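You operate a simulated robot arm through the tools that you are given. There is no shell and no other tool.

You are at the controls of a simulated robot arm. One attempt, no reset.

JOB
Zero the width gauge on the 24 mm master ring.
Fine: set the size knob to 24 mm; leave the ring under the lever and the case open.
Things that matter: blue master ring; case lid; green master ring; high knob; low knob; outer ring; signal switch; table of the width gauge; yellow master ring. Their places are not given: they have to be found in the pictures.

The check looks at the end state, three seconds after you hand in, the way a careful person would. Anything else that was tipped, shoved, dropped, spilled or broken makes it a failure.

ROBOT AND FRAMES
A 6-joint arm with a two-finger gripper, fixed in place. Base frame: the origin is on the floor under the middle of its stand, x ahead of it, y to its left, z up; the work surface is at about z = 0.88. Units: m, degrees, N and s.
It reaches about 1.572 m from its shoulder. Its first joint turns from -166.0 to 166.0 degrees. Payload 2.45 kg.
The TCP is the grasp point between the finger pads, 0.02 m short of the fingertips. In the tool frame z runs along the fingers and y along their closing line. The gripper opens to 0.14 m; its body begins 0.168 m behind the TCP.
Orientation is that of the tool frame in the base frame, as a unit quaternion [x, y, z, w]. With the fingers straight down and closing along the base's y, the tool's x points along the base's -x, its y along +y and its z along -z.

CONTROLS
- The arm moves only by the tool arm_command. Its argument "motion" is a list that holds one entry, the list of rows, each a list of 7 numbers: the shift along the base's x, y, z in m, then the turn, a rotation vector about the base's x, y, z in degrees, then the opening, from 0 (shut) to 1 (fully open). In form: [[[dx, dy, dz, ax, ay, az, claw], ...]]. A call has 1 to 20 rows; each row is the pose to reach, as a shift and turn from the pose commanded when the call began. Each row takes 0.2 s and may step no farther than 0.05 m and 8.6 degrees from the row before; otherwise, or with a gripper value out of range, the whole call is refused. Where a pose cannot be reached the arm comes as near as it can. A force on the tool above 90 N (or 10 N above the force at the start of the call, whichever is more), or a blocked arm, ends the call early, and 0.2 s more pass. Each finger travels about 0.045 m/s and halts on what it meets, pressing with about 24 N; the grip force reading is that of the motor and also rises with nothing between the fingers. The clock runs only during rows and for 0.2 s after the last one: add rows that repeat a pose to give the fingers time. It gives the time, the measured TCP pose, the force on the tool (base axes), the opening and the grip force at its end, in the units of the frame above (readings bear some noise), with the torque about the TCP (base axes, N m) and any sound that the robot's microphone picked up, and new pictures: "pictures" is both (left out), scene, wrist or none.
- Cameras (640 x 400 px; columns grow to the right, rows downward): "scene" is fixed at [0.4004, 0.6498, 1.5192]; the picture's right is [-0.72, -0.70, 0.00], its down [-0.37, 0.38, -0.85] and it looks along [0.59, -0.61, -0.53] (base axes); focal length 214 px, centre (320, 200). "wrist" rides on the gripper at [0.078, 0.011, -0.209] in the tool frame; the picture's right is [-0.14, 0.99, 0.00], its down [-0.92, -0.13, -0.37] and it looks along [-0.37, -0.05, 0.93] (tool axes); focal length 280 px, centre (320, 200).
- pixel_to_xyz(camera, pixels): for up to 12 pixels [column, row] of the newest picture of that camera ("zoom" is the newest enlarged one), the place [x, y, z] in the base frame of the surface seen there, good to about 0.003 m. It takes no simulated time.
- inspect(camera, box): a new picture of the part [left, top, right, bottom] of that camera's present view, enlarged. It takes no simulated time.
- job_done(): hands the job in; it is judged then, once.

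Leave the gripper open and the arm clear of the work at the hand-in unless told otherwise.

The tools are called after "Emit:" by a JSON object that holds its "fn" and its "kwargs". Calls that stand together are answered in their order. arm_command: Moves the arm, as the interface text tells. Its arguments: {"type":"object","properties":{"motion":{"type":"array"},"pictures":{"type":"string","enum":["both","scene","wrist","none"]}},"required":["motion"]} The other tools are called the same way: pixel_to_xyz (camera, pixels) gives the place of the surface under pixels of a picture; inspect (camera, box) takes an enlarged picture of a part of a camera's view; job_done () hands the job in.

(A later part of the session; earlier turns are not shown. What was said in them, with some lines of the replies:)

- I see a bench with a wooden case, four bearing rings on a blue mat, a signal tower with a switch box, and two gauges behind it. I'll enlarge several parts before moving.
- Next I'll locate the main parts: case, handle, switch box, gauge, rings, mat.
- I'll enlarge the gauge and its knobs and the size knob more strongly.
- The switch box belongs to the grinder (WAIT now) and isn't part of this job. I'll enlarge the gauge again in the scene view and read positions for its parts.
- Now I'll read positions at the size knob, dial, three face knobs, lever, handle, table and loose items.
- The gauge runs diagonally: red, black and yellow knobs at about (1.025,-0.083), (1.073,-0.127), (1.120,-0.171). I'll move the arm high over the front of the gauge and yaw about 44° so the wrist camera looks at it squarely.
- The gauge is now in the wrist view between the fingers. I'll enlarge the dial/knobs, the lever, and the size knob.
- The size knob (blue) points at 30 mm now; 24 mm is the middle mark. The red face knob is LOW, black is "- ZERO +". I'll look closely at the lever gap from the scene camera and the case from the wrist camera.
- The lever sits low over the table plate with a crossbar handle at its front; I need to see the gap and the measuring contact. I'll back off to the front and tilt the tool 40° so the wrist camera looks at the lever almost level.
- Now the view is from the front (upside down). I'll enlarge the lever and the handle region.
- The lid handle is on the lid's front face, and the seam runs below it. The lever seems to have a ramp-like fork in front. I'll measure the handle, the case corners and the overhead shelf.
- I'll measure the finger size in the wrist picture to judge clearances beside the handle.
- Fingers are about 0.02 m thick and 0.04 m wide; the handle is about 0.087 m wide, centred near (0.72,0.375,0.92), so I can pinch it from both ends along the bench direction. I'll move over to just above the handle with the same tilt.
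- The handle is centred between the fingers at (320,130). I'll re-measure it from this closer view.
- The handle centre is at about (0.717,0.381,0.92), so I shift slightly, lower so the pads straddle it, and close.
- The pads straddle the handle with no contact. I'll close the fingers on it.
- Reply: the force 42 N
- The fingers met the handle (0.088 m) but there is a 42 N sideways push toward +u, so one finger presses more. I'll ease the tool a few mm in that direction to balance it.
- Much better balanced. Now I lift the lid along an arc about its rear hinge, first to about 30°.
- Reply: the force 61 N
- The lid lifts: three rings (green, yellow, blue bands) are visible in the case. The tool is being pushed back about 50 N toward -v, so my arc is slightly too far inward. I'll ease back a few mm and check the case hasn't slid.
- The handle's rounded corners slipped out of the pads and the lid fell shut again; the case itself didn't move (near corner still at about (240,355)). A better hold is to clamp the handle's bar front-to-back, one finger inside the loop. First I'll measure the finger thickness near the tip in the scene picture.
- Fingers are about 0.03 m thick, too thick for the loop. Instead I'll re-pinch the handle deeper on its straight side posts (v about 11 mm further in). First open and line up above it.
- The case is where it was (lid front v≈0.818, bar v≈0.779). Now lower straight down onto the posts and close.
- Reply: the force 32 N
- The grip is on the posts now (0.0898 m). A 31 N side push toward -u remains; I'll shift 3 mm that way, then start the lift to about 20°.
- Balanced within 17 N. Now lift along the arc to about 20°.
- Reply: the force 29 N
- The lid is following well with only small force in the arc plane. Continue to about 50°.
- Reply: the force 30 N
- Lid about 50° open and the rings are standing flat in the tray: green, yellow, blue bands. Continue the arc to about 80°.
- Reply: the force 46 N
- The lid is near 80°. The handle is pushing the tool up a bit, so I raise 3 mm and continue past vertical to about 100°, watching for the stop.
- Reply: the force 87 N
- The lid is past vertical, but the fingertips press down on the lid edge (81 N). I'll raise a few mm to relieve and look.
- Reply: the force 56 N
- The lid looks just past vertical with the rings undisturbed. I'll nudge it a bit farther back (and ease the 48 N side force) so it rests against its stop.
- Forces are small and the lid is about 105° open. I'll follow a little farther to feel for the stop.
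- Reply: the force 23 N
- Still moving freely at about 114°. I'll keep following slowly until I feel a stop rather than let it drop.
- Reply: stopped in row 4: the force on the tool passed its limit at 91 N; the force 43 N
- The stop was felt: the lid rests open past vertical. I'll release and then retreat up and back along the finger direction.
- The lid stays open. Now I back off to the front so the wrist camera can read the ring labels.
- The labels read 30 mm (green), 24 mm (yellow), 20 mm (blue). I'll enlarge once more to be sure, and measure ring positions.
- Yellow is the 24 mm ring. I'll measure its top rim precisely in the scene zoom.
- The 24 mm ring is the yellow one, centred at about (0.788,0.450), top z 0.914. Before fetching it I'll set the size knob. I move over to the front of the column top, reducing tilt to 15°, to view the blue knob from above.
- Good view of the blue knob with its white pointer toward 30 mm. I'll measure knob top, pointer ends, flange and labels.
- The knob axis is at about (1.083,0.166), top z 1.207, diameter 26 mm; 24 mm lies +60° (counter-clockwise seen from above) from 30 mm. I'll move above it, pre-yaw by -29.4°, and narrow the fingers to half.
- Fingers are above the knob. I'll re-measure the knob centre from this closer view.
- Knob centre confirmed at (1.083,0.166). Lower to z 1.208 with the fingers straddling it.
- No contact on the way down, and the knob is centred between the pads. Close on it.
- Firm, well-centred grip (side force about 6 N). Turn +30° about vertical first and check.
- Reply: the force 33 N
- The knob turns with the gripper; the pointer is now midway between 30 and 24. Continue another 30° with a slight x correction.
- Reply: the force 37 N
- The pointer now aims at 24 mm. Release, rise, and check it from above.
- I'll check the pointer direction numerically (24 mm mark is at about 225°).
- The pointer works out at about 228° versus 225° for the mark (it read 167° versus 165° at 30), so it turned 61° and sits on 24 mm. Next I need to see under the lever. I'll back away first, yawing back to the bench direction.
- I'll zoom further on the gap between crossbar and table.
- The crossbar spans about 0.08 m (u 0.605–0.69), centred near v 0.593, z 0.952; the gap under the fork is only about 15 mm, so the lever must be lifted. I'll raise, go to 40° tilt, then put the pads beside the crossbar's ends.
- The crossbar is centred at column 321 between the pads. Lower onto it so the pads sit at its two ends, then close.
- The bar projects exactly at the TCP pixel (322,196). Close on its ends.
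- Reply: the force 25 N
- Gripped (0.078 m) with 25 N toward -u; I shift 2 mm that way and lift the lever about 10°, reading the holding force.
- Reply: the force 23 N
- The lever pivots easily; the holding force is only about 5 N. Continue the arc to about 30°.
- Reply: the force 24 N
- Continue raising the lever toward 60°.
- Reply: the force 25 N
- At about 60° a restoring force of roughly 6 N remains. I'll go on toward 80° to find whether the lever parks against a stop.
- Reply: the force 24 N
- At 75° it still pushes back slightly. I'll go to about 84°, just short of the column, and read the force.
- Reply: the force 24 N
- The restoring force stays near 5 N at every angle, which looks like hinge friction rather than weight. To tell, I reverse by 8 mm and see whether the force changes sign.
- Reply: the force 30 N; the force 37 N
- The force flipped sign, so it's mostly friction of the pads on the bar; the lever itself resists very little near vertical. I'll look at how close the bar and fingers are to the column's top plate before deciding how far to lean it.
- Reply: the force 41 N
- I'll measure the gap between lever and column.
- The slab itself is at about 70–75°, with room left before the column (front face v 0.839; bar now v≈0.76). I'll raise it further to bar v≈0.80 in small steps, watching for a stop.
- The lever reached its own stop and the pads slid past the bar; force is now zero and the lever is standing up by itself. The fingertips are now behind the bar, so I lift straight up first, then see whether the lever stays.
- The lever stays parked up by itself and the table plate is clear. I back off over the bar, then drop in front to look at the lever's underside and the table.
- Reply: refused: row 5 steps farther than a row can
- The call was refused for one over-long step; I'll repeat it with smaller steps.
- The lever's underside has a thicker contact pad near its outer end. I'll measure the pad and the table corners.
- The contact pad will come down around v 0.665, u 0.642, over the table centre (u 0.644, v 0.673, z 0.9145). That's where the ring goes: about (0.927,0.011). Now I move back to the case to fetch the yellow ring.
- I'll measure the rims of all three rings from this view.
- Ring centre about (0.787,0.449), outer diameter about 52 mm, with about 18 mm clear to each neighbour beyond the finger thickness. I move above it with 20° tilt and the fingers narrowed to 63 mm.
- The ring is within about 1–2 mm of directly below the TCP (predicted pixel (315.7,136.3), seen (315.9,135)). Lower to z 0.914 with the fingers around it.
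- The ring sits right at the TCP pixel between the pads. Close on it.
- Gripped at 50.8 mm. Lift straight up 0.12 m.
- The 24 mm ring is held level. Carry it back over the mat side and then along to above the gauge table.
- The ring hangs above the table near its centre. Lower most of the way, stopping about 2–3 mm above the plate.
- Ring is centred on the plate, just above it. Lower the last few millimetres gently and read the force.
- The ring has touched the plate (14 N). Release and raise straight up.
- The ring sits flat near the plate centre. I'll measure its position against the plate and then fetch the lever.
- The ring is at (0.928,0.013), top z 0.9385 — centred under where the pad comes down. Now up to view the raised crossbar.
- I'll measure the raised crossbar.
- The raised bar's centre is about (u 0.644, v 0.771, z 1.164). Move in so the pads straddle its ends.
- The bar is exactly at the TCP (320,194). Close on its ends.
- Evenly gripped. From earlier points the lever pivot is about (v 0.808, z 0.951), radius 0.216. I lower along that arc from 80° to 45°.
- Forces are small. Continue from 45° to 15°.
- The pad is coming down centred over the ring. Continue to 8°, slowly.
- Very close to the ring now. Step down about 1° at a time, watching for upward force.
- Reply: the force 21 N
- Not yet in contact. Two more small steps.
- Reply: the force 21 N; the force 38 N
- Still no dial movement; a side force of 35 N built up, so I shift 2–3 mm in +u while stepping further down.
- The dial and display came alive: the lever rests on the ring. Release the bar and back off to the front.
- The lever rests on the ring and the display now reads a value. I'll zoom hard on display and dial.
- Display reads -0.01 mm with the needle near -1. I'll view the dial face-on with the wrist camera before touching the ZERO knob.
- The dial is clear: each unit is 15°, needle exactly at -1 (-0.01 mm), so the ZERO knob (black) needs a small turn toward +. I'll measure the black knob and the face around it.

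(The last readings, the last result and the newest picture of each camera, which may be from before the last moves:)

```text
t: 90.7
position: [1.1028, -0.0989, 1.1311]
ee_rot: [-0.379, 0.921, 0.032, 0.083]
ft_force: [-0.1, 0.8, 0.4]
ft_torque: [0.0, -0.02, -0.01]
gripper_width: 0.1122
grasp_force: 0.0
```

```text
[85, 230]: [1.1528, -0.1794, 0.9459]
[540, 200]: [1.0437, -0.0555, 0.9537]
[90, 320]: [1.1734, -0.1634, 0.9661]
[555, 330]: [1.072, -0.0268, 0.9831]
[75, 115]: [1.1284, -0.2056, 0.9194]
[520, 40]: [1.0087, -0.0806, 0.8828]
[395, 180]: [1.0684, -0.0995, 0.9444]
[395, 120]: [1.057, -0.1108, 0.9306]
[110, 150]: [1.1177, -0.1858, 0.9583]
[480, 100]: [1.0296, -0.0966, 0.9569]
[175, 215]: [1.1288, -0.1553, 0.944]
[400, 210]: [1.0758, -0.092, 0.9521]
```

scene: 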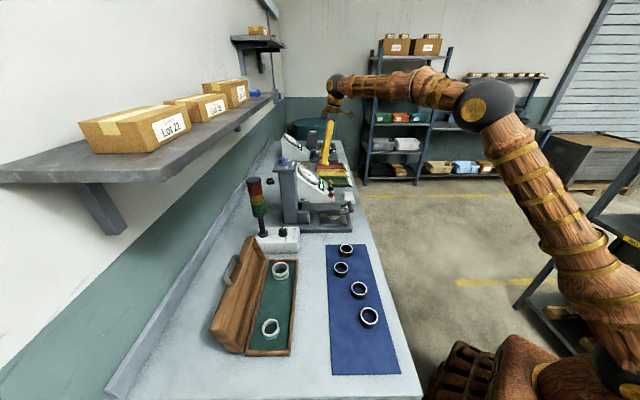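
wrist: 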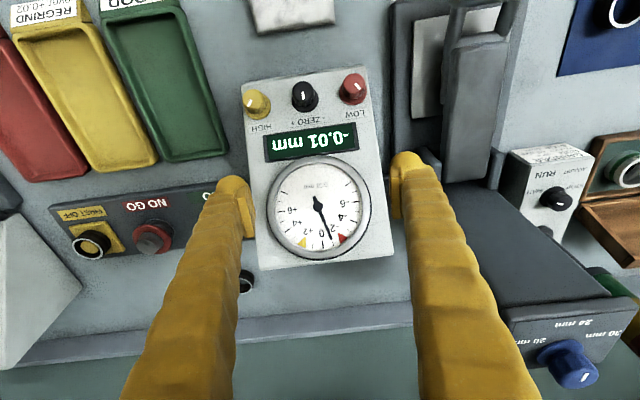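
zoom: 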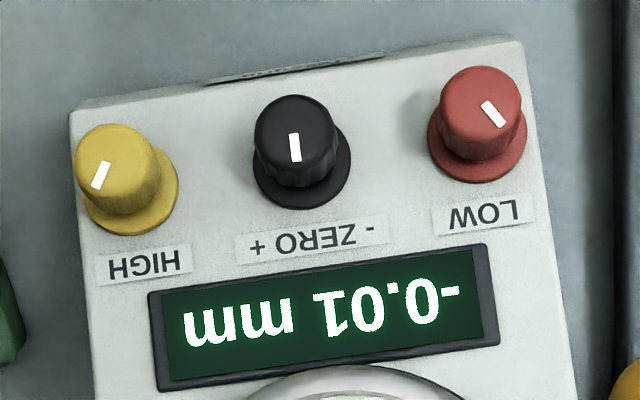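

Face slope is about 36°, black knob axis at u 0.855 with its top near v 0.671, z 0.958. I'll tilt to 36.4° on the face normal and stand off in front of the knob.

Emit:
{"fn": "arm_command", "kwargs": {"motion": [[[-0.0153, -0.018, -0.0148, 3.71, -3.76, 0, 0.6], [-0.0306, -0.036, -0.0296, 7.41, -7.52, 0, 0.4], [-0.046, -0.054, -0.0444, 11.12, -11.28, 0, 0.4], [-0.0613, -0.0721, -0.0592, 14.82, -15.04, 0, 0.4], [-0.0766, -0.0901, -0.074, 18.53, -18.8, 0, 0.4], [-0.0766, -0.0901, -0.074, 18.53, -18.8, 0, 0.4]]], "pictures": "wrist"}}

Emit:
{"fn": "inspect", "kwargs": {"camera": "wrist", "box": [220, 90, 420, 260]}}

```text
t: 92.1
position: [1.027, -0.1896, 1.0577]
ee_rot: [-0.36, 0.878, 0.117, 0.292]
ft_force: [-0.2, 0.5, -1.3]
ft_torque: [0.01, 0.0, 0.0]
gripper_width: 0.0559
grasp_force: 0.0
```

wrist: 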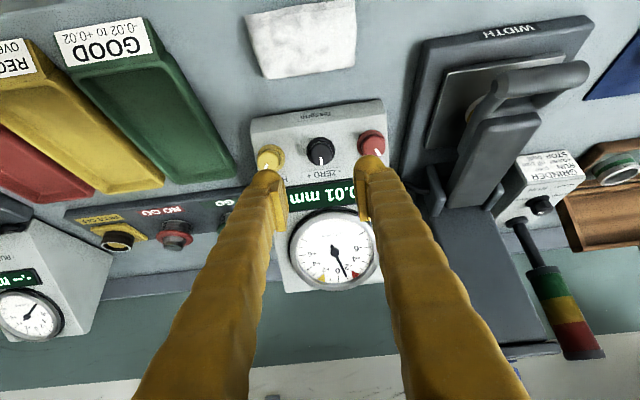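

```text
2.35 times, centred on (320, 175) of wrist
```

zoom: 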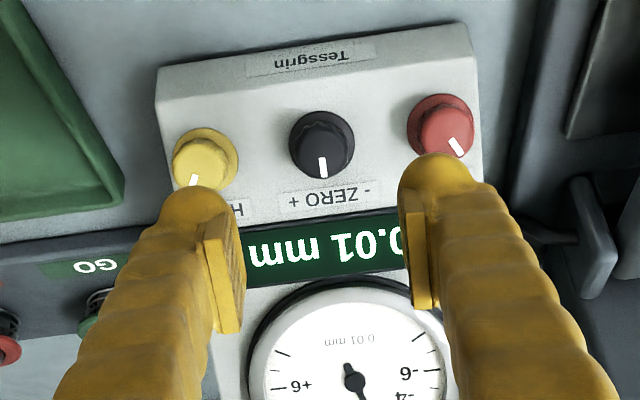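

I'll re-measure the black knob from this nearer, face-on view.

Emit:
{"fn": "inspect", "kwargs": {"camera": "wrist", "box": [285, 120, 355, 190]}}

```text
5.71 times, centred on (320, 155) of wrist
```

zoom: 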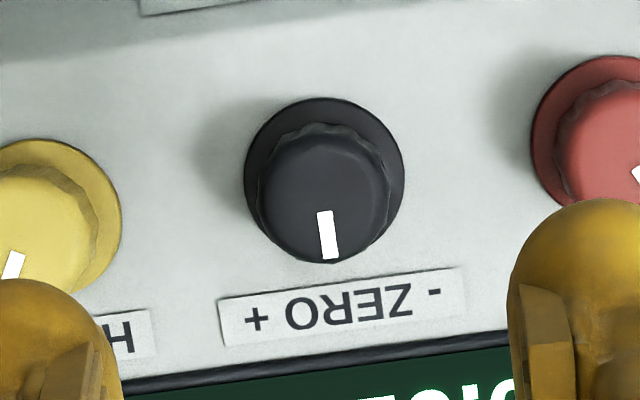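

Emit:
{"fn": "pixel_to_xyz", "kwargs": {"camera": "zoom", "pixels": [[324, 195], [270, 195], [380, 195], [324, 145], [324, 248], [324, 112], [250, 180], [400, 180], [200, 120], [440, 120], [330, 280], [200, 260]]}}

```text
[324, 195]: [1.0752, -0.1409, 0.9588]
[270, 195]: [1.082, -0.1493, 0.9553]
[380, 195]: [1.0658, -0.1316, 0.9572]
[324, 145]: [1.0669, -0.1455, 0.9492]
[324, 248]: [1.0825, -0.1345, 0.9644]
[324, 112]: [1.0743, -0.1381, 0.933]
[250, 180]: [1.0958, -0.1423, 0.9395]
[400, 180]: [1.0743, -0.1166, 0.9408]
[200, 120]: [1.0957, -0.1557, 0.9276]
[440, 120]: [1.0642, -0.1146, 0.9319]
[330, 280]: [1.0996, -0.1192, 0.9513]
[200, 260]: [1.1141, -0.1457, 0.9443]
```

The knob axis is about 4 mm lower on the slope than I assumed; noted. Now I rotate the gripper 75° about its own axis so the fingers will close along the slope, clear of the red and yellow knobs.

Emit:
{"fn": "arm_command", "kwargs": {"motion": [[[0, 0, 0, 3.17, 3.12, -6.04, 0.4], [0, 0, 0, 6.34, 6.24, -12.08, 0.4], [0, 0, 0, 9.5, 9.37, -18.1, 0.4], [0, 0, 0, 12.67, 12.49, -24.15, 0.4], [0, 0, 0, 15.83, 15.61, -30.2, 0.4], [0, 0, 0, 19.0, 18.73, -36.2, 0.4], [0, 0, 0, 22.17, 21.86, -42.3, 0.4], [0, 0, 0, 25.33, 24.98, -48.3, 0.4], [0, 0, 0, 28.5, 28.1, -54.3, 0.4], [0, 0, 0, 31.67, 31.22, -60.38, 0.4], [0, 0, 0, 31.67, 31.22, -60.38, 0.4]]]}}

Emit:
{"fn": "inspect", "kwargs": {"camera": "wrist", "box": [220, 90, 420, 260]}}

```text
t: 94.5
position: [1.0285, -0.1887, 1.0577]
ee_rot: [0.249, 0.917, 0.267, 0.158]
ft_force: [0.7, 0.3, -0.1]
ft_torque: [0.01, 0.02, -0.02]
gripper_width: 0.0561
grasp_force: 0.1
```

scene: 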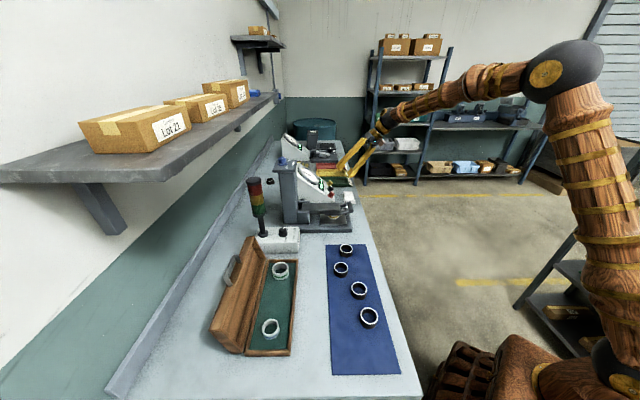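
wrist: 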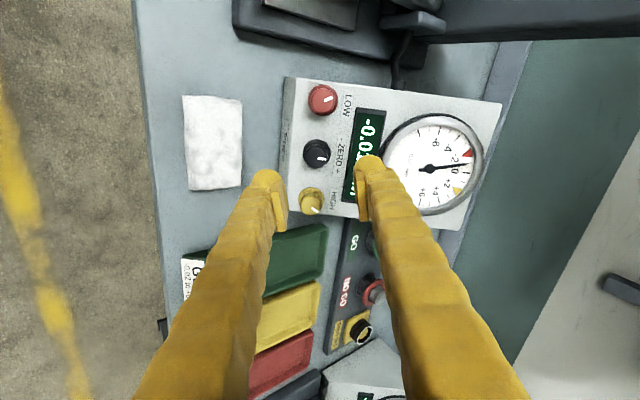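

```text
2.35 times, centred on (320, 175) of wrist
```

zoom: 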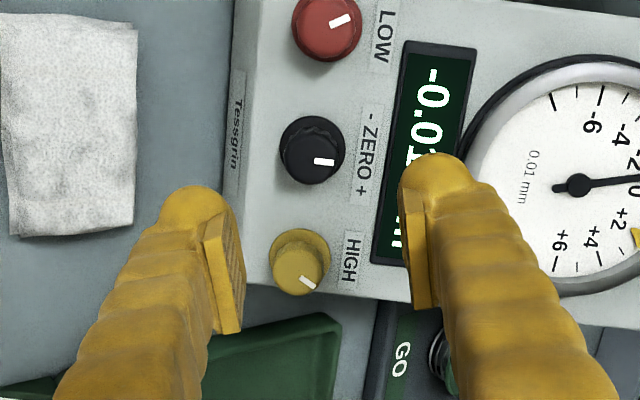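

In this view the knob lies about 4.5 mm down-slope and 3 mm toward red from the tool axis, matching the measurement. I approach along the face normal with those corrections, stopping 30 mm short to check.

Emit:
{"fn": "arm_command", "kwargs": {"motion": [[[0.0108, 0.0117, -0.0242, 0, 0, 0, 0.4], [0.0217, 0.0235, -0.0483, 0, 0, 0, 0.4], [0.0325, 0.0352, -0.0725, 0, 0, 0, 0.4], [0.0325, 0.0352, -0.0725, 0, 0, 0, 0.4]]]}}

Emit:
{"fn": "inspect", "kwargs": {"camera": "wrist", "box": [220, 100, 420, 260]}}

Emit:
{"fn": "inspect", "kwargs": {"camera": "scene", "box": [300, 155, 370, 215]}}

```text
t: 95.5
position: [1.0605, -0.1532, 0.9856]
ee_rot: [0.249, 0.917, 0.267, 0.159]
ft_force: [-0.4, 0.1, -0.2]
ft_torque: [0.01, -0.02, 0.02]
gripper_width: 0.0561
grasp_force: 0.1
```

scene: 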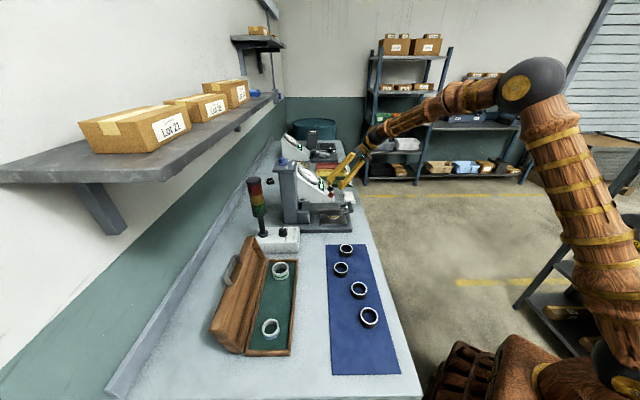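
wrist: 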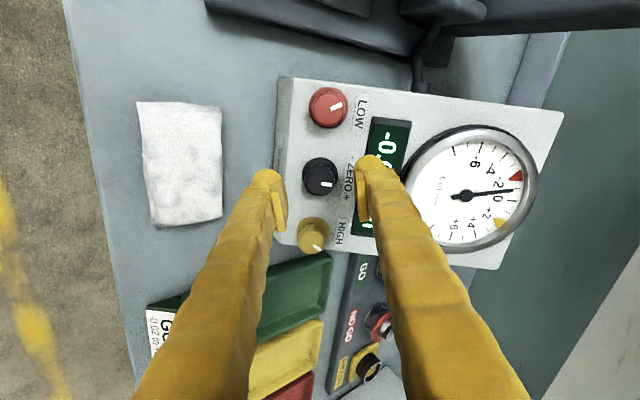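

```text
2.50 times, centred on (320, 180) of wrist
```

zoom: 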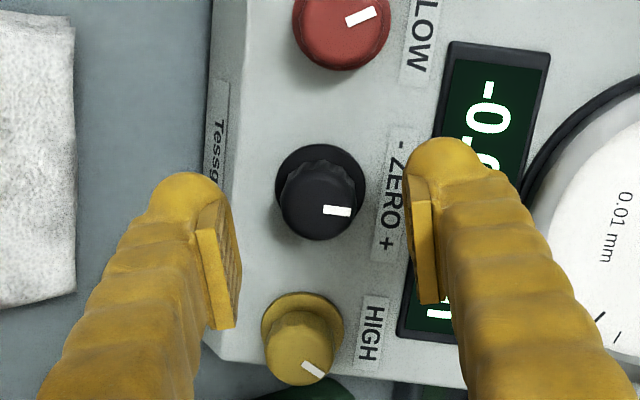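

```text
6.67 times, centred on (335, 185) of scene
```

zoom: 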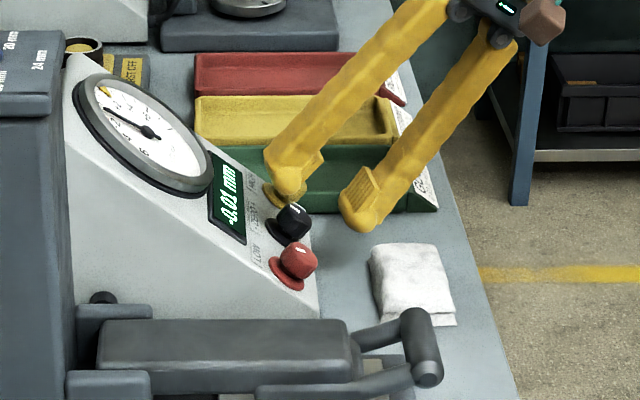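

The knob is now exactly on axis (seen (319,182), expected (320,181.6)). Make the final 30 mm approach along the normal.

Emit:
{"fn": "arm_command", "kwargs": {"motion": [[[0.0042, 0.0042, -0.0081, 0, 0, 0, 0.4], [0.0085, 0.0083, -0.0161, 0, 0, 0, 0.4], [0.0127, 0.0125, -0.0242, 0, 0, 0, 0.4], [0.0127, 0.0125, -0.0242, 0, 0, 0, 0.4]]]}}

Emit:
{"fn": "inspect", "kwargs": {"camera": "wrist", "box": [220, 110, 420, 260]}}

Emit:
{"fn": "inspect", "kwargs": {"camera": "scene", "box": [305, 160, 365, 210]}}

```text
t: 96.5
position: [1.0744, -0.1412, 0.9617]
ee_rot: [0.249, 0.917, 0.268, 0.159]
ft_force: [0.1, 0.5, 0.1]
ft_torque: [-0.02, 0.02, -0.02]
gripper_width: 0.056
grasp_force: 0.1
```

scene: 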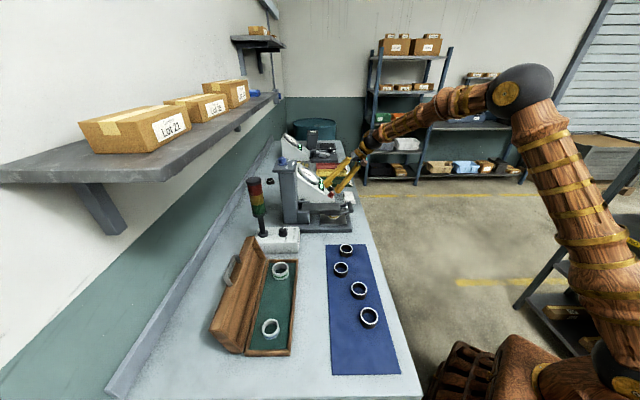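
wrist: 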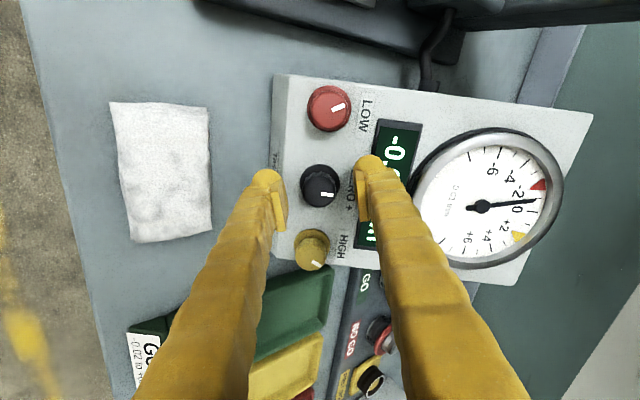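

```text
2.67 times, centred on (320, 185) of wrist
```

zoom: 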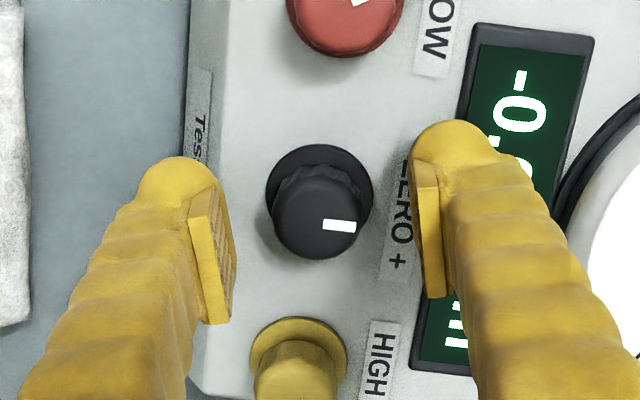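

```text
8.00 times, centred on (335, 185) of scene
```

zoom: 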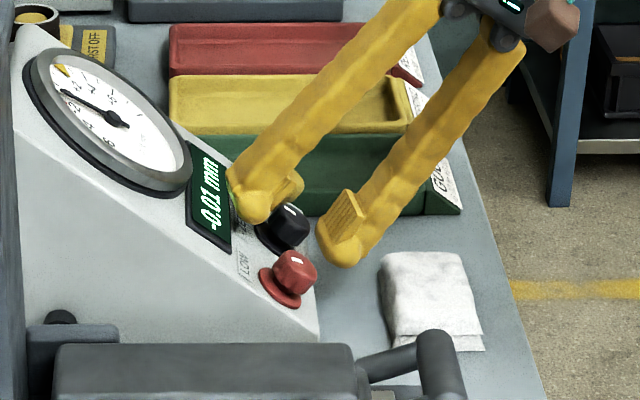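

No contact, knob centred. Close gently on it.

Emit:
{"fn": "arm_command", "kwargs": {"motion": [[[0, 0, 0, 0, 0, 0, 0.25], [0, 0, 0, 0, 0, 0, 0.1], [0, 0, 0, 0, 0, 0, 0.1], [0, 0, 0, 0, 0, 0, 0.1]]]}}

Emit:
{"fn": "inspect", "kwargs": {"camera": "wrist", "box": [380, 110, 580, 280]}}

Emit:
{"fn": "inspect", "kwargs": {"camera": "scene", "box": [302, 160, 342, 195]}}

```text
t: 97.5
position: [1.0734, -0.1417, 0.9602]
ee_rot: [0.249, 0.917, 0.268, 0.159]
ft_force: [-6.5, -9.1, -6.4]
ft_torque: [-0.08, 0.02, -0.06]
gripper_width: 0.0267
grasp_force: 43.9
```

scene: 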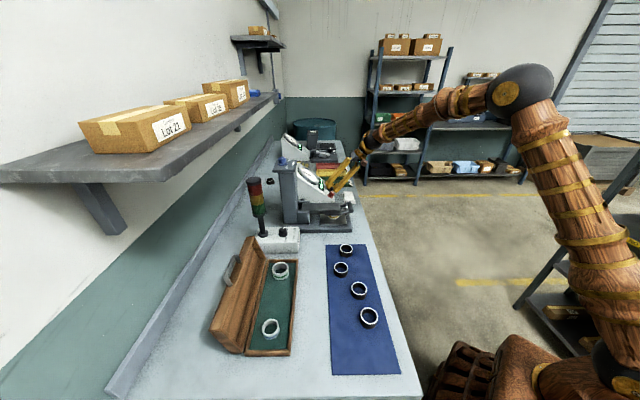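
wrist: 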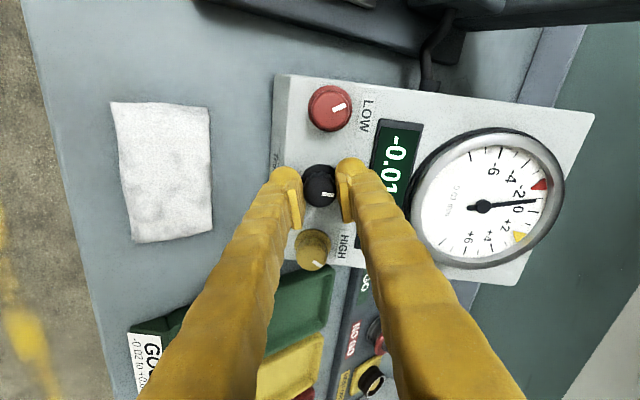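

```text
2.35 times, centred on (480, 195) of wrist
```

zoom: 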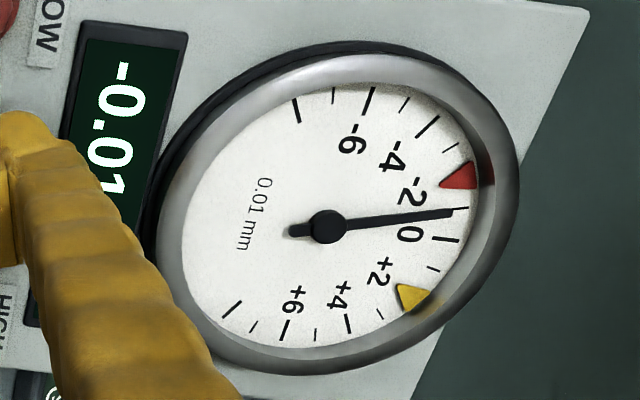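

```text
11.43 times, centred on (322, 178) of scene
```

zoom: 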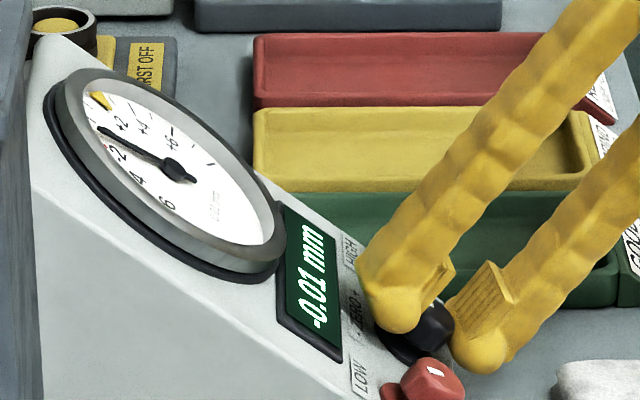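

Gripped (26.7 mm), small forces; both dial and display are readable in the wrist picture. Turn 6° clockwise toward + and read.

Emit:
{"fn": "arm_command", "kwargs": {"motion": [[[0, 0, 0, 1.27, 1.25, -2.42, 0.1], [0, 0, 0, 2.53, 2.5, -4.83, 0.1], [0, 0, 0, 2.53, 2.5, -4.83, 0.1]]], "pictures": "wrist"}}

Emit:
{"fn": "inspect", "kwargs": {"camera": "wrist", "box": [380, 110, 580, 280]}}

```text
t: 98.3
position: [1.0725, -0.1419, 0.961]
ee_rot: [0.297, 0.903, 0.275, 0.144]
ft_force: [-7.7, -18.1, -3.3]
ft_torque: [-0.15, -0.02, -0.07]
gripper_width: 0.0264
grasp_force: 45.1
```

wrist: 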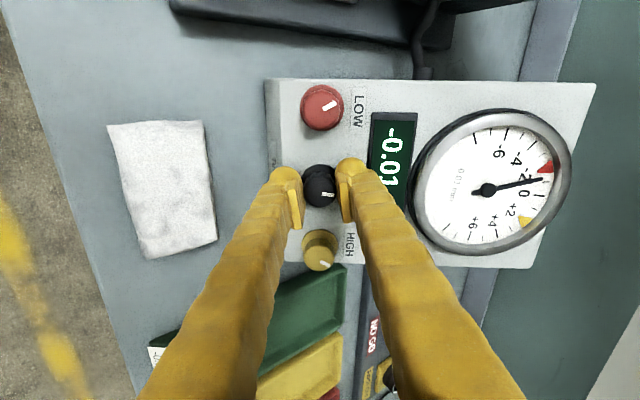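

```text
2.35 times, centred on (480, 195) of wrist
```

zoom: 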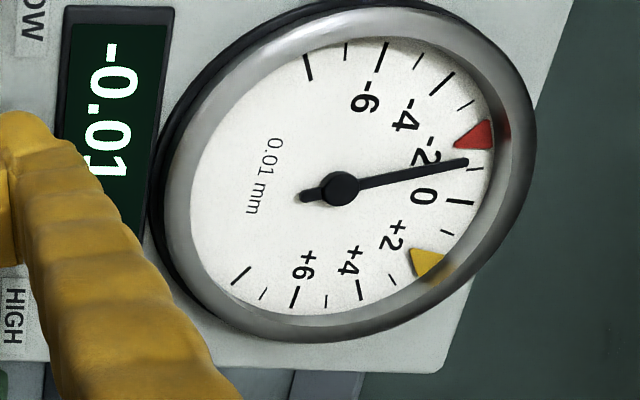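

I'll zoom closer on the needle tip to see which way it moved.

Emit:
{"fn": "inspect", "kwargs": {"camera": "wrist", "box": [470, 140, 570, 240]}}

Emit:
{"fn": "inspect", "kwargs": {"camera": "wrist", "box": [280, 140, 370, 230]}}

```text
4.00 times, centred on (520, 190) of wrist
```

zoom: 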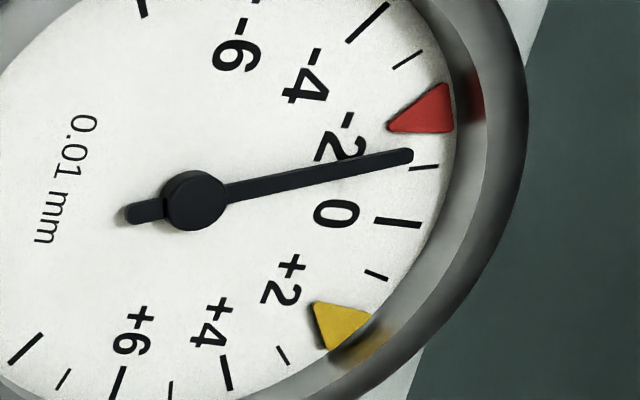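

```text
4.44 times, centred on (325, 185) of wrist
```

zoom: 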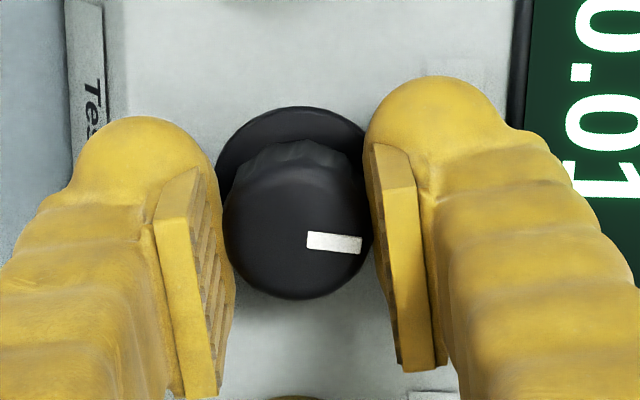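

The needle went from about -0.95 to about -1.27, so clockwise makes it more negative. Reverse: turn 18° counter-clockwise from here and read.

Emit:
{"fn": "arm_command", "kwargs": {"motion": [[[0, 0, 0, -2.53, -2.5, 4.83, 0.1], [0, 0, 0, -5.07, -5.0, 9.66, 0.1], [0, 0, 0, -7.6, -7.49, 14.49, 0.1], [0, 0, 0, -7.6, -7.49, 14.49, 0.1]]], "pictures": "wrist"}}

Emit:
{"fn": "inspect", "kwargs": {"camera": "wrist", "box": [450, 140, 570, 260]}}

Emit:
{"fn": "inspect", "kwargs": {"camera": "wrist", "box": [380, 110, 580, 280]}}

```text
t: 99.3
position: [1.0724, -0.1426, 0.96]
ee_rot: [0.152, 0.938, 0.249, 0.187]
ft_force: [17.4, -30.8, -8.4]
ft_torque: [-0.29, -0.31, -0.22]
gripper_width: 0.0268
grasp_force: 44.9
```

wrist: 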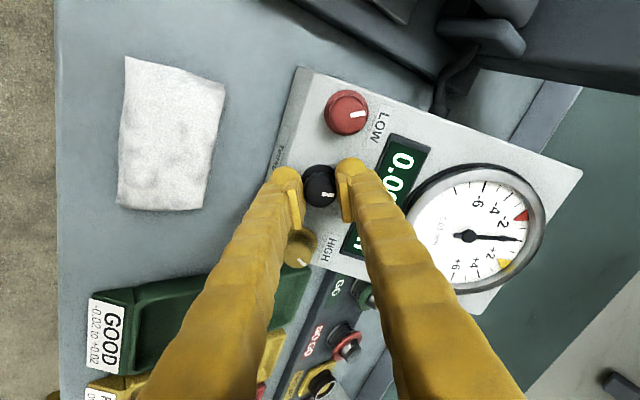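

```text
3.33 times, centred on (510, 200) of wrist
```

zoom: 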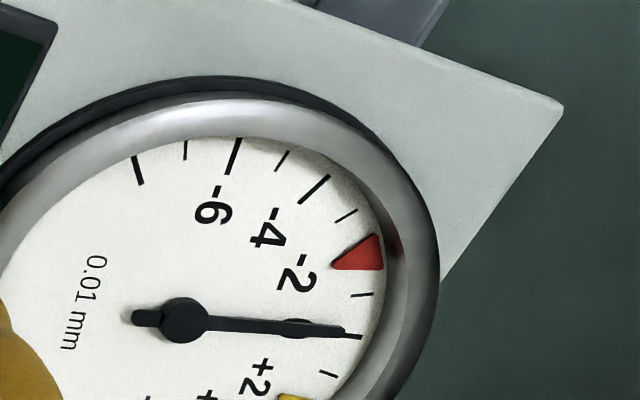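

```text
2.35 times, centred on (480, 195) of wrist
```

zoom: 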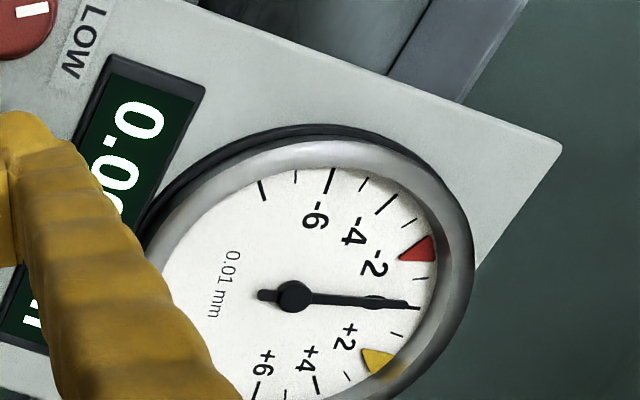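

Display now 0.00 with the needle a hair on the minus side (about -0.1 unit). Two more degrees counter-clockwise, then check.

Emit:
{"fn": "arm_command", "kwargs": {"motion": [[[0, 0, 0, -0.42, -0.42, 0.8, 0.1], [0, 0, 0, -0.84, -0.83, 1.61, 0.1], [0, 0, 0, -0.84, -0.83, 1.61, 0.1]]], "pictures": "wrist"}}

Emit:
{"fn": "inspect", "kwargs": {"camera": "wrist", "box": [450, 160, 550, 260]}}

Emit:
{"fn": "inspect", "kwargs": {"camera": "scene", "box": [302, 160, 342, 195]}}

```text
t: 100.1
position: [1.0724, -0.143, 0.961]
ee_rot: [0.136, 0.94, 0.246, 0.191]
ft_force: [12.0, -37.5, -5.1]
ft_torque: [-0.31, -0.11, -0.26]
gripper_width: 0.0264
grasp_force: 44.8
```

wrist: 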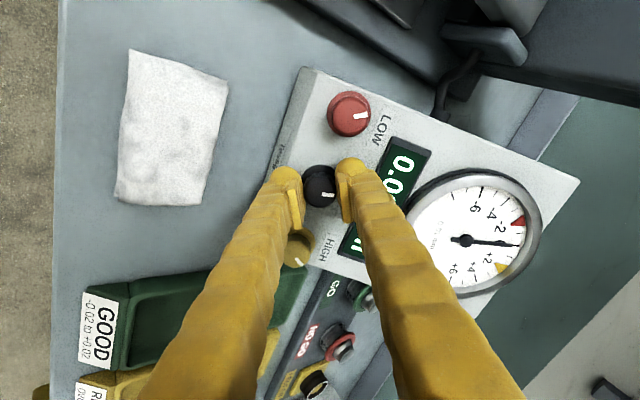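

```text
4.00 times, centred on (500, 210) of wrist
```

zoom: 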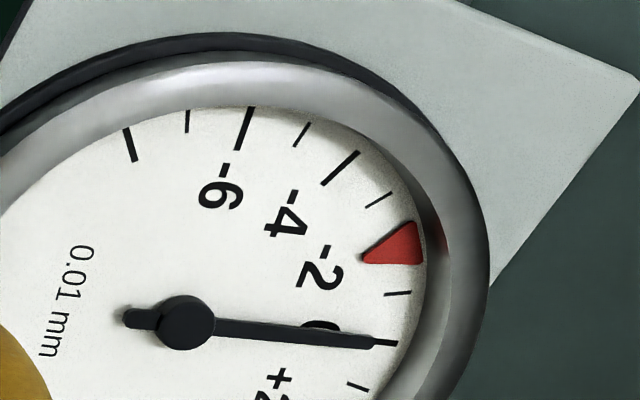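

```text
11.43 times, centred on (322, 178) of scene
```

zoom: 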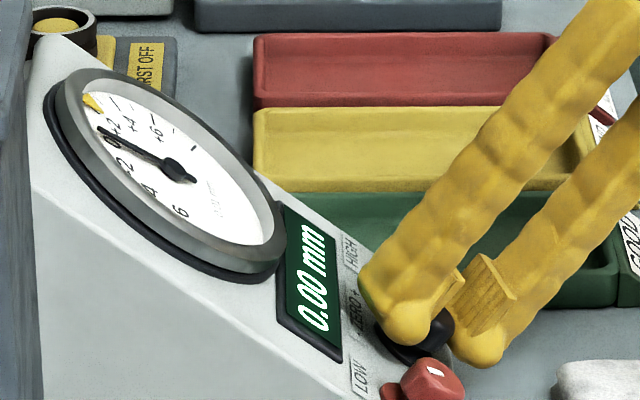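

Needle is on the 0 tick and display reads 0.00. I'll ease the 35 N side load by 2 mm, then open the fingers without lifting yet.

Emit:
{"fn": "arm_command", "kwargs": {"motion": [[[0.0008, -0.0008, 0, 0, 0, 0, 0.1], [0.0014, -0.0014, 0, 0, 0, 0, 0.1], [0.0014, -0.0014, 0, 0, 0, 0, 0.25], [0.0014, -0.0014, 0, 0, 0, 0, 0.38], [0.0014, -0.0014, 0, 0, 0, 0, 0.38], [0.0014, -0.0014, 0, 0, 0, 0, 0.38]]], "pictures": "wrist"}}

Emit:
{"fn": "inspect", "kwargs": {"camera": "wrist", "box": [450, 160, 550, 260]}}

Emit:
{"fn": "inspect", "kwargs": {"camera": "scene", "box": [302, 160, 342, 195]}}

```text
t: 101.5
position: [1.0752, -0.1432, 0.9614]
ee_rot: [0.136, 0.94, 0.247, 0.191]
ft_force: [0.3, 0.0, 0.0]
ft_torque: [-0.01, 0.0, 0.02]
gripper_width: 0.0532
grasp_force: 0.0
```

wrist: 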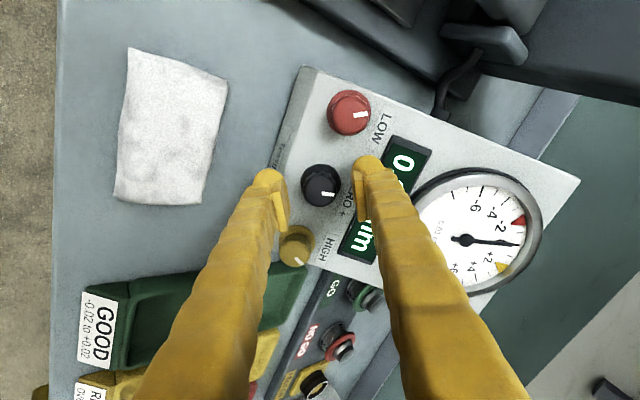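

```text
4.00 times, centred on (500, 210) of wrist
```

zoom: 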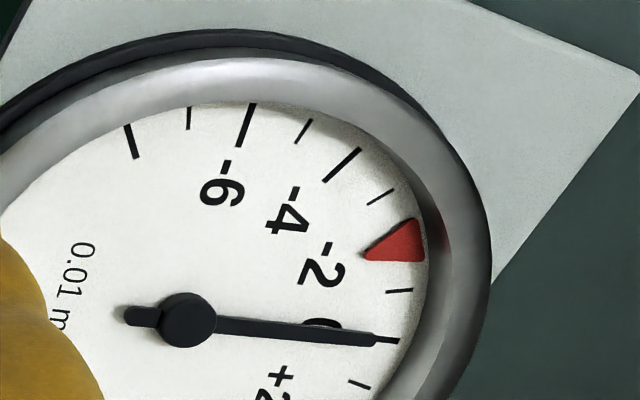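

```text
11.43 times, centred on (322, 178) of scene
```

zoom: 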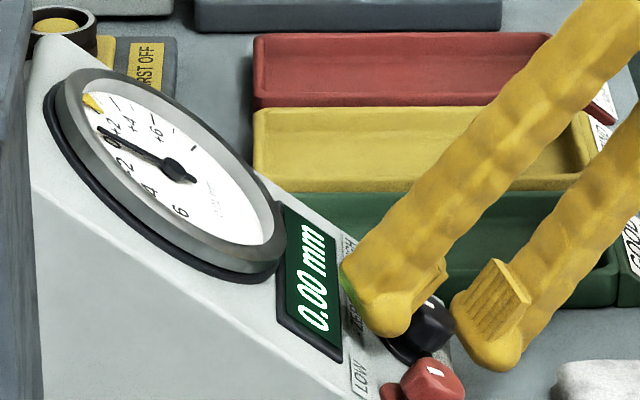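

The needle stays on 0 and the display reads 0.00 after release. Retreat along the face normal.

Emit:
{"fn": "arm_command", "kwargs": {"motion": [[[-0.0085, -0.0083, 0.0161, 0, 0, 0, 0.38], [-0.0211, -0.0208, 0.0402, 0, 0, 0, 0.38], [-0.038, -0.0375, 0.0725, 0, 0, 0, 0.38], [-0.0507, -0.05, 0.0966, 0, 0, 0, 0.38], [-0.0676, -0.0666, 0.1288, 0, 0, 0, 0.5], [-0.0676, -0.0666, 0.1288, 0, 0, 0, 0.6]]]}}

Emit:
{"fn": "inspect", "kwargs": {"camera": "wrist", "box": [280, 60, 480, 240]}}

Emit:
{"fn": "inspect", "kwargs": {"camera": "scene", "box": [270, 150, 370, 240]}}

```text
t: 102.9
position: [1.0059, -0.2101, 1.0903]
ee_rot: [0.136, 0.941, 0.246, 0.191]
ft_force: [-0.1, -0.1, 0.4]
ft_torque: [0.01, 0.01, -0.01]
gripper_width: 0.0838
grasp_force: 0.0
```

scene: 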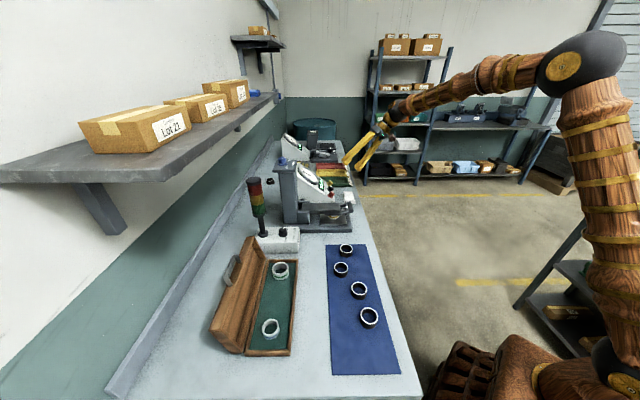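
wrist: 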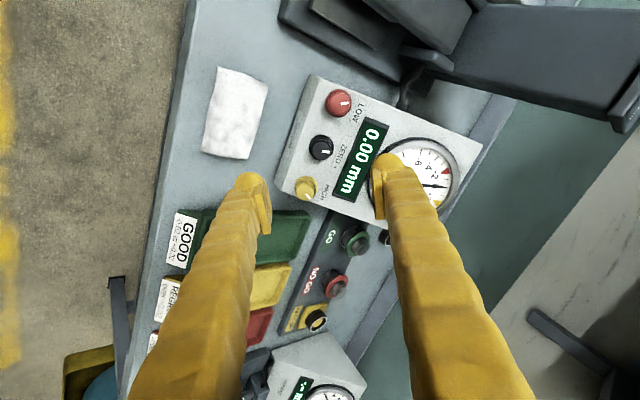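

```text
2.22 times, centred on (380, 150) of wrist
```

zoom: 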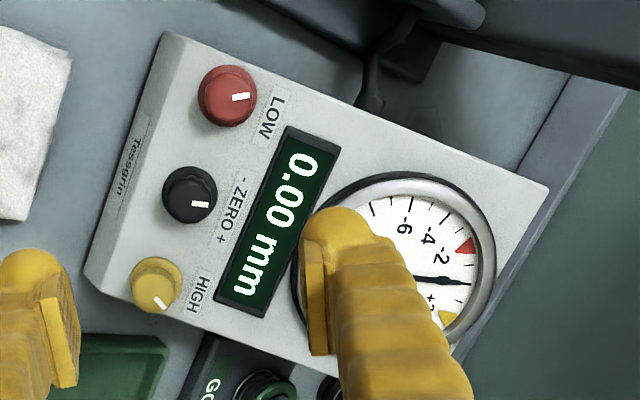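

```text
4.44 times, centred on (320, 195) of scene
```

zoom: 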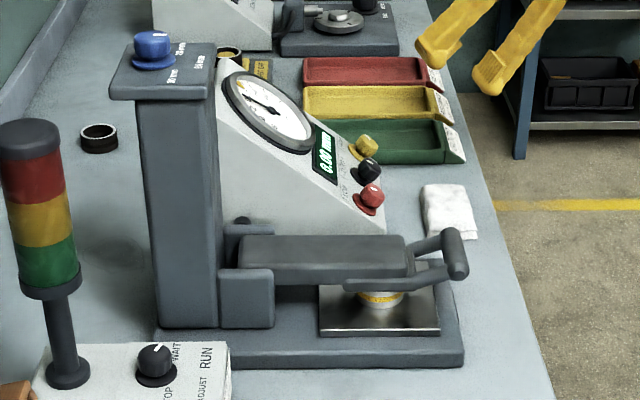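

All good: 0.00 mm, limit markers still at ±2. I'll un-rotate the wrist while rising, then take a face-on look at the dial for a final check.

Emit:
{"fn": "arm_command", "kwargs": {"motion": [[[0, 0, 0.015, -3.22, -3.17, 6.14, 0.8], [0, 0, 0.03, -6.44, -6.35, 12.28, 1], [0, 0, 0.045, -9.66, -9.52, 18.4, 1], [0, 0, 0.06, -12.88, -12.7, 24.6, 1], [0, 0, 0.075, -16.1, -15.9, 30.7, 1], [0, 0, 0.09, -19.3, -19.05, 36.8, 1], [0, 0, 0.105, -22.5, -22.2, 43.0, 1], [0, 0, 0.12, -25.75, -25.4, 49.1, 1], [0, 0, 0.12, -25.75, -25.4, 49.1, 1]]], "pictures": "none"}}

Emit:
{"fn": "arm_command", "kwargs": {"motion": [[[0.02, 0.02, 0.0, -3.1, 3.13, 0, 1], [0.04, 0.04, 0.0, -6.2, 6.27, 0, 1], [0.06, 0.06, 0.0, -9.27, 9.4, 0, 1], [0.08, 0.08, -0.01, -12.4, 12.5, 0, 1], [0.095, 0.1, -0.02, -15.4, 15.7, 0, 1], [0.1, 0.112, -0.03, -18.53, 18.8, 0, 1], [0.1, 0.112, -0.03, -18.53, 18.8, 0, 1]]]}}

Emit:
{"fn": "inspect", "kwargs": {"camera": "wrist", "box": [240, 100, 400, 270]}}

```text
t: 104.9
position: [1.0069, -0.2107, 1.209]
ee_rot: [-0.362, 0.878, 0.117, 0.291]
ft_force: [-0.5, 0.4, -0.3]
ft_torque: [0.0, -0.01, 0.0]
gripper_width: 0.14
grasp_force: 0.1
```

```text
t: 106.5
position: [1.1078, -0.0987, 1.1782]
ee_rot: [-0.378, 0.922, 0.032, 0.083]
ft_force: [0.3, -0.5, -0.4]
ft_torque: [0.02, -0.02, -0.02]
gripper_width: 0.1398
grasp_force: 0.0
```

scene: 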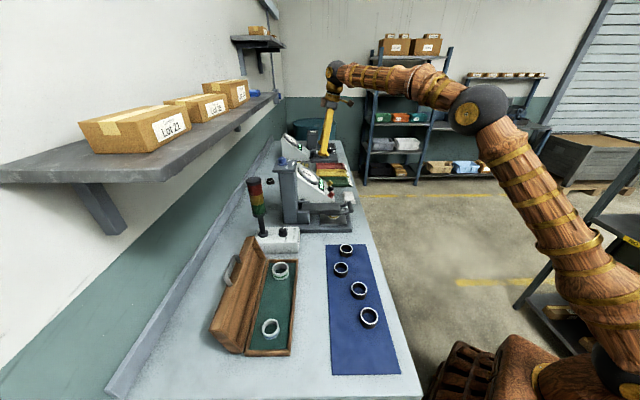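
wrist: 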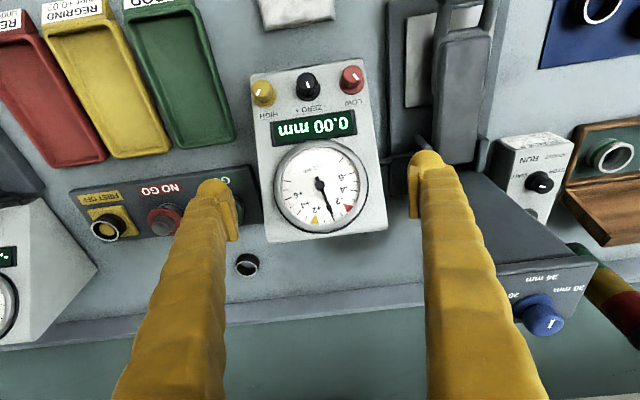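

```text
2.35 times, centred on (320, 185) of wrist
```

zoom: 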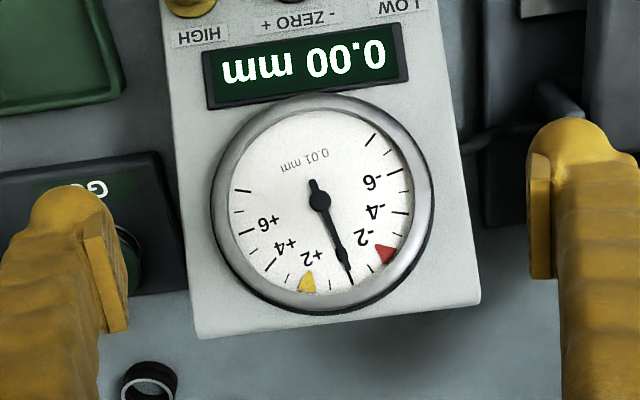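

Emit:
{"fn": "inspect", "kwargs": {"camera": "wrist", "box": [285, 165, 365, 235]}}

Emit:
{"fn": "inspect", "kwargs": {"camera": "wrist", "box": [480, 240, 620, 350]}}

Emit:
{"fn": "inspect", "kwargs": {"camera": "scene", "box": [200, 220, 400, 380]}}

```text
5.71 times, centred on (325, 200) of wrist
```

zoom: 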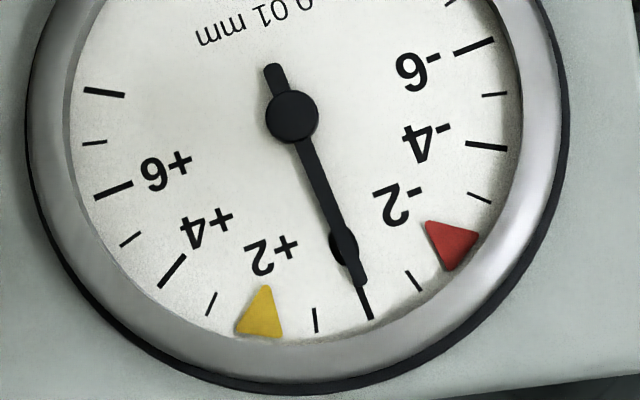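

```text
3.64 times, centred on (550, 295) of wrist
```

zoom: 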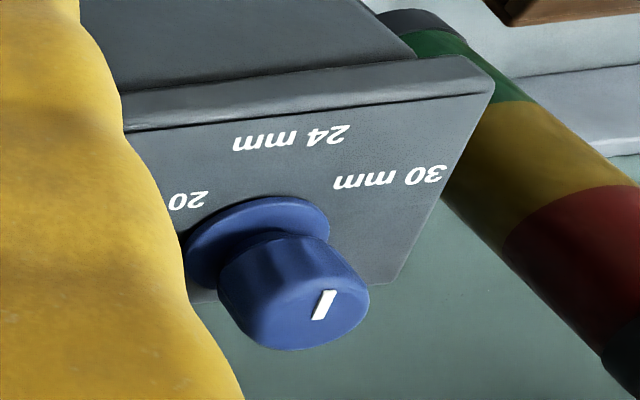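

```text
2.50 times, centred on (300, 300) of scene
```

zoom: 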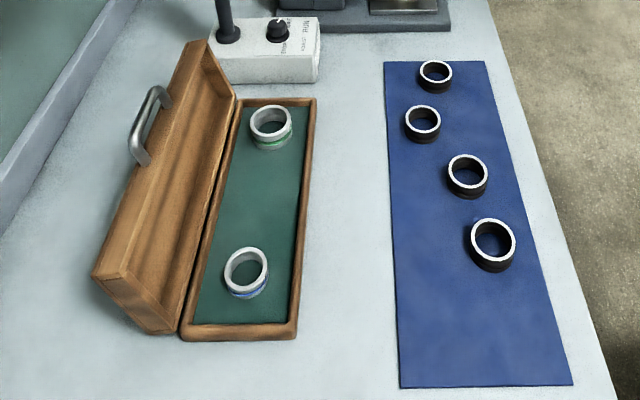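

Needle exactly on 0, size knob on 24 mm, case open with the other two rings in place. Finally I withdraw the arm up and away from the work, gripper open.

Emit:
{"fn": "arm_command", "kwargs": {"motion": [[[-0.005, -0.005, 0.04, 0, 0, 0, 1], [-0.015, -0.015, 0.08, 0, 0, 0, 1], [-0.035, -0.035, 0.11, 0, 0, 0, 1], [-0.065, -0.055, 0.14, 0, 0, 0, 1], [-0.095, -0.07, 0.17, 0, 0, 0, 1], [-0.13, -0.085, 0.19, 0, 0, 0, 1], [-0.17, -0.1, 0.2, 0, 0, 0, 1], [-0.21, -0.11, 0.21, 0, 0, 0, 1], [-0.25, -0.12, 0.22, 0, 0, 0, 1], [-0.29, -0.13, 0.22, 0, 0, 0, 1], [-0.33, -0.14, 0.22, 0, 0, 0, 1], [-0.33, -0.14, 0.22, 0, 0, 0, 1]]]}}

Emit:
{"fn": "inspect", "kwargs": {"camera": "scene", "box": [270, 150, 360, 240]}}

Emit:
{"fn": "inspect", "kwargs": {"camera": "scene", "box": [302, 160, 342, 195]}}

```text
t: 109.1
position: [0.7763, -0.2373, 1.4023]
ee_rot: [-0.378, 0.921, 0.032, 0.083]
ft_force: [-0.8, 0.2, 0.1]
ft_torque: [0.01, 0.02, 0.0]
gripper_width: 0.1398
grasp_force: 0.0
```

scene: 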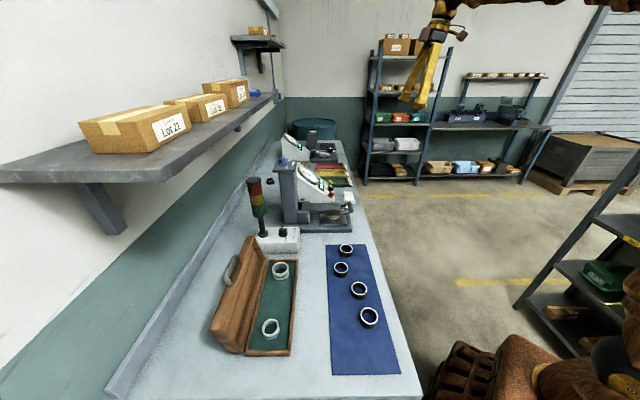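
wrist: 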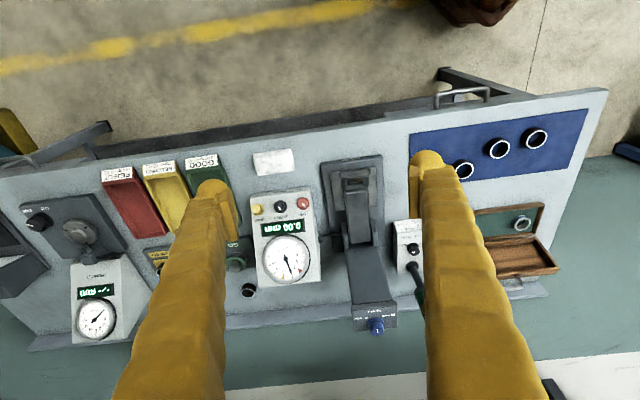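

```text
4.44 times, centred on (315, 195) of scene
```

zoom: 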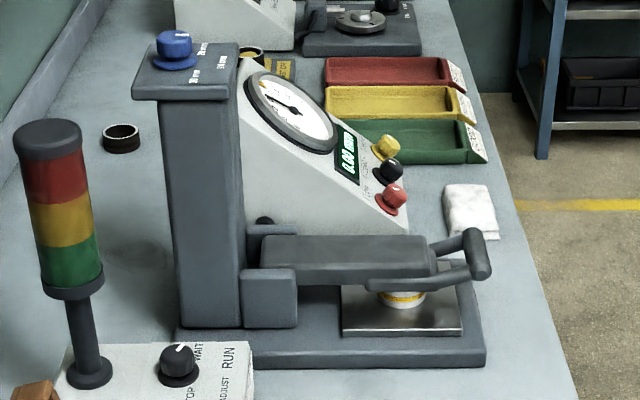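

```text
11.43 times, centred on (322, 178) of scene
```

zoom: 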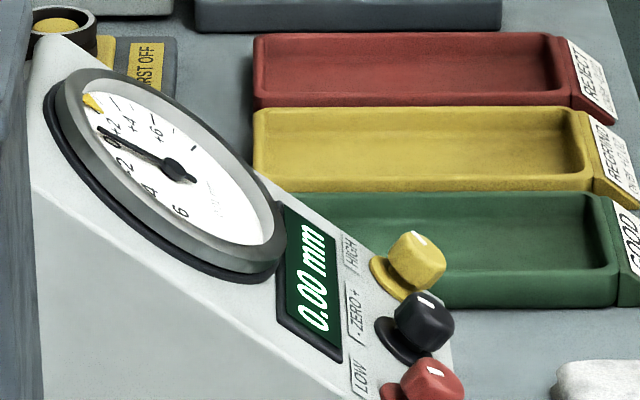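

The display reads 0.00 mm with the needle on 0. The size knob is on 24 mm and the yellow 24 mm ring is under the lever. The case is open, nothing else has been disturbed, and the arm is clear with the gripper open. I'm handing the job in.

Emit:
{"fn": "job_done", "kwargs": {}}

```text
The job is handed in.
```

The width gauge is zeroed on the 24 mm master ring, and I've handed the job in. I don't have the result of the check.

- **Zero:** the display reads 0.00 mm and the needle sits on the 0 mark. Before I turned the ZERO knob it read -0.01 mm.
- **Ring:** the yellow-banded ring, labelled 24 mm, is centred on the table with the lever resting on it.
- **Size knob:** moved from 30 mm to 24 mm.
- **Case:** open and resting against its stop, with the green 30 mm and blue 20 mm rings still in place.
- **Left alone:** I didn't touch the HIGH and LOW knobs, the signal switch (still on WAIT) or the outer rings on the mat. In the last pictures they look as they did at the start.
- **Arm:** clear of the bench, with the gripper open.

Two things slipped along the way. The case lid slipped from the gripper on my first try and fell shut from about 30°. The gripper also slid off the lever bar when the lever reached its upper stop; the lever stayed up. I saw no damage or shift from either.
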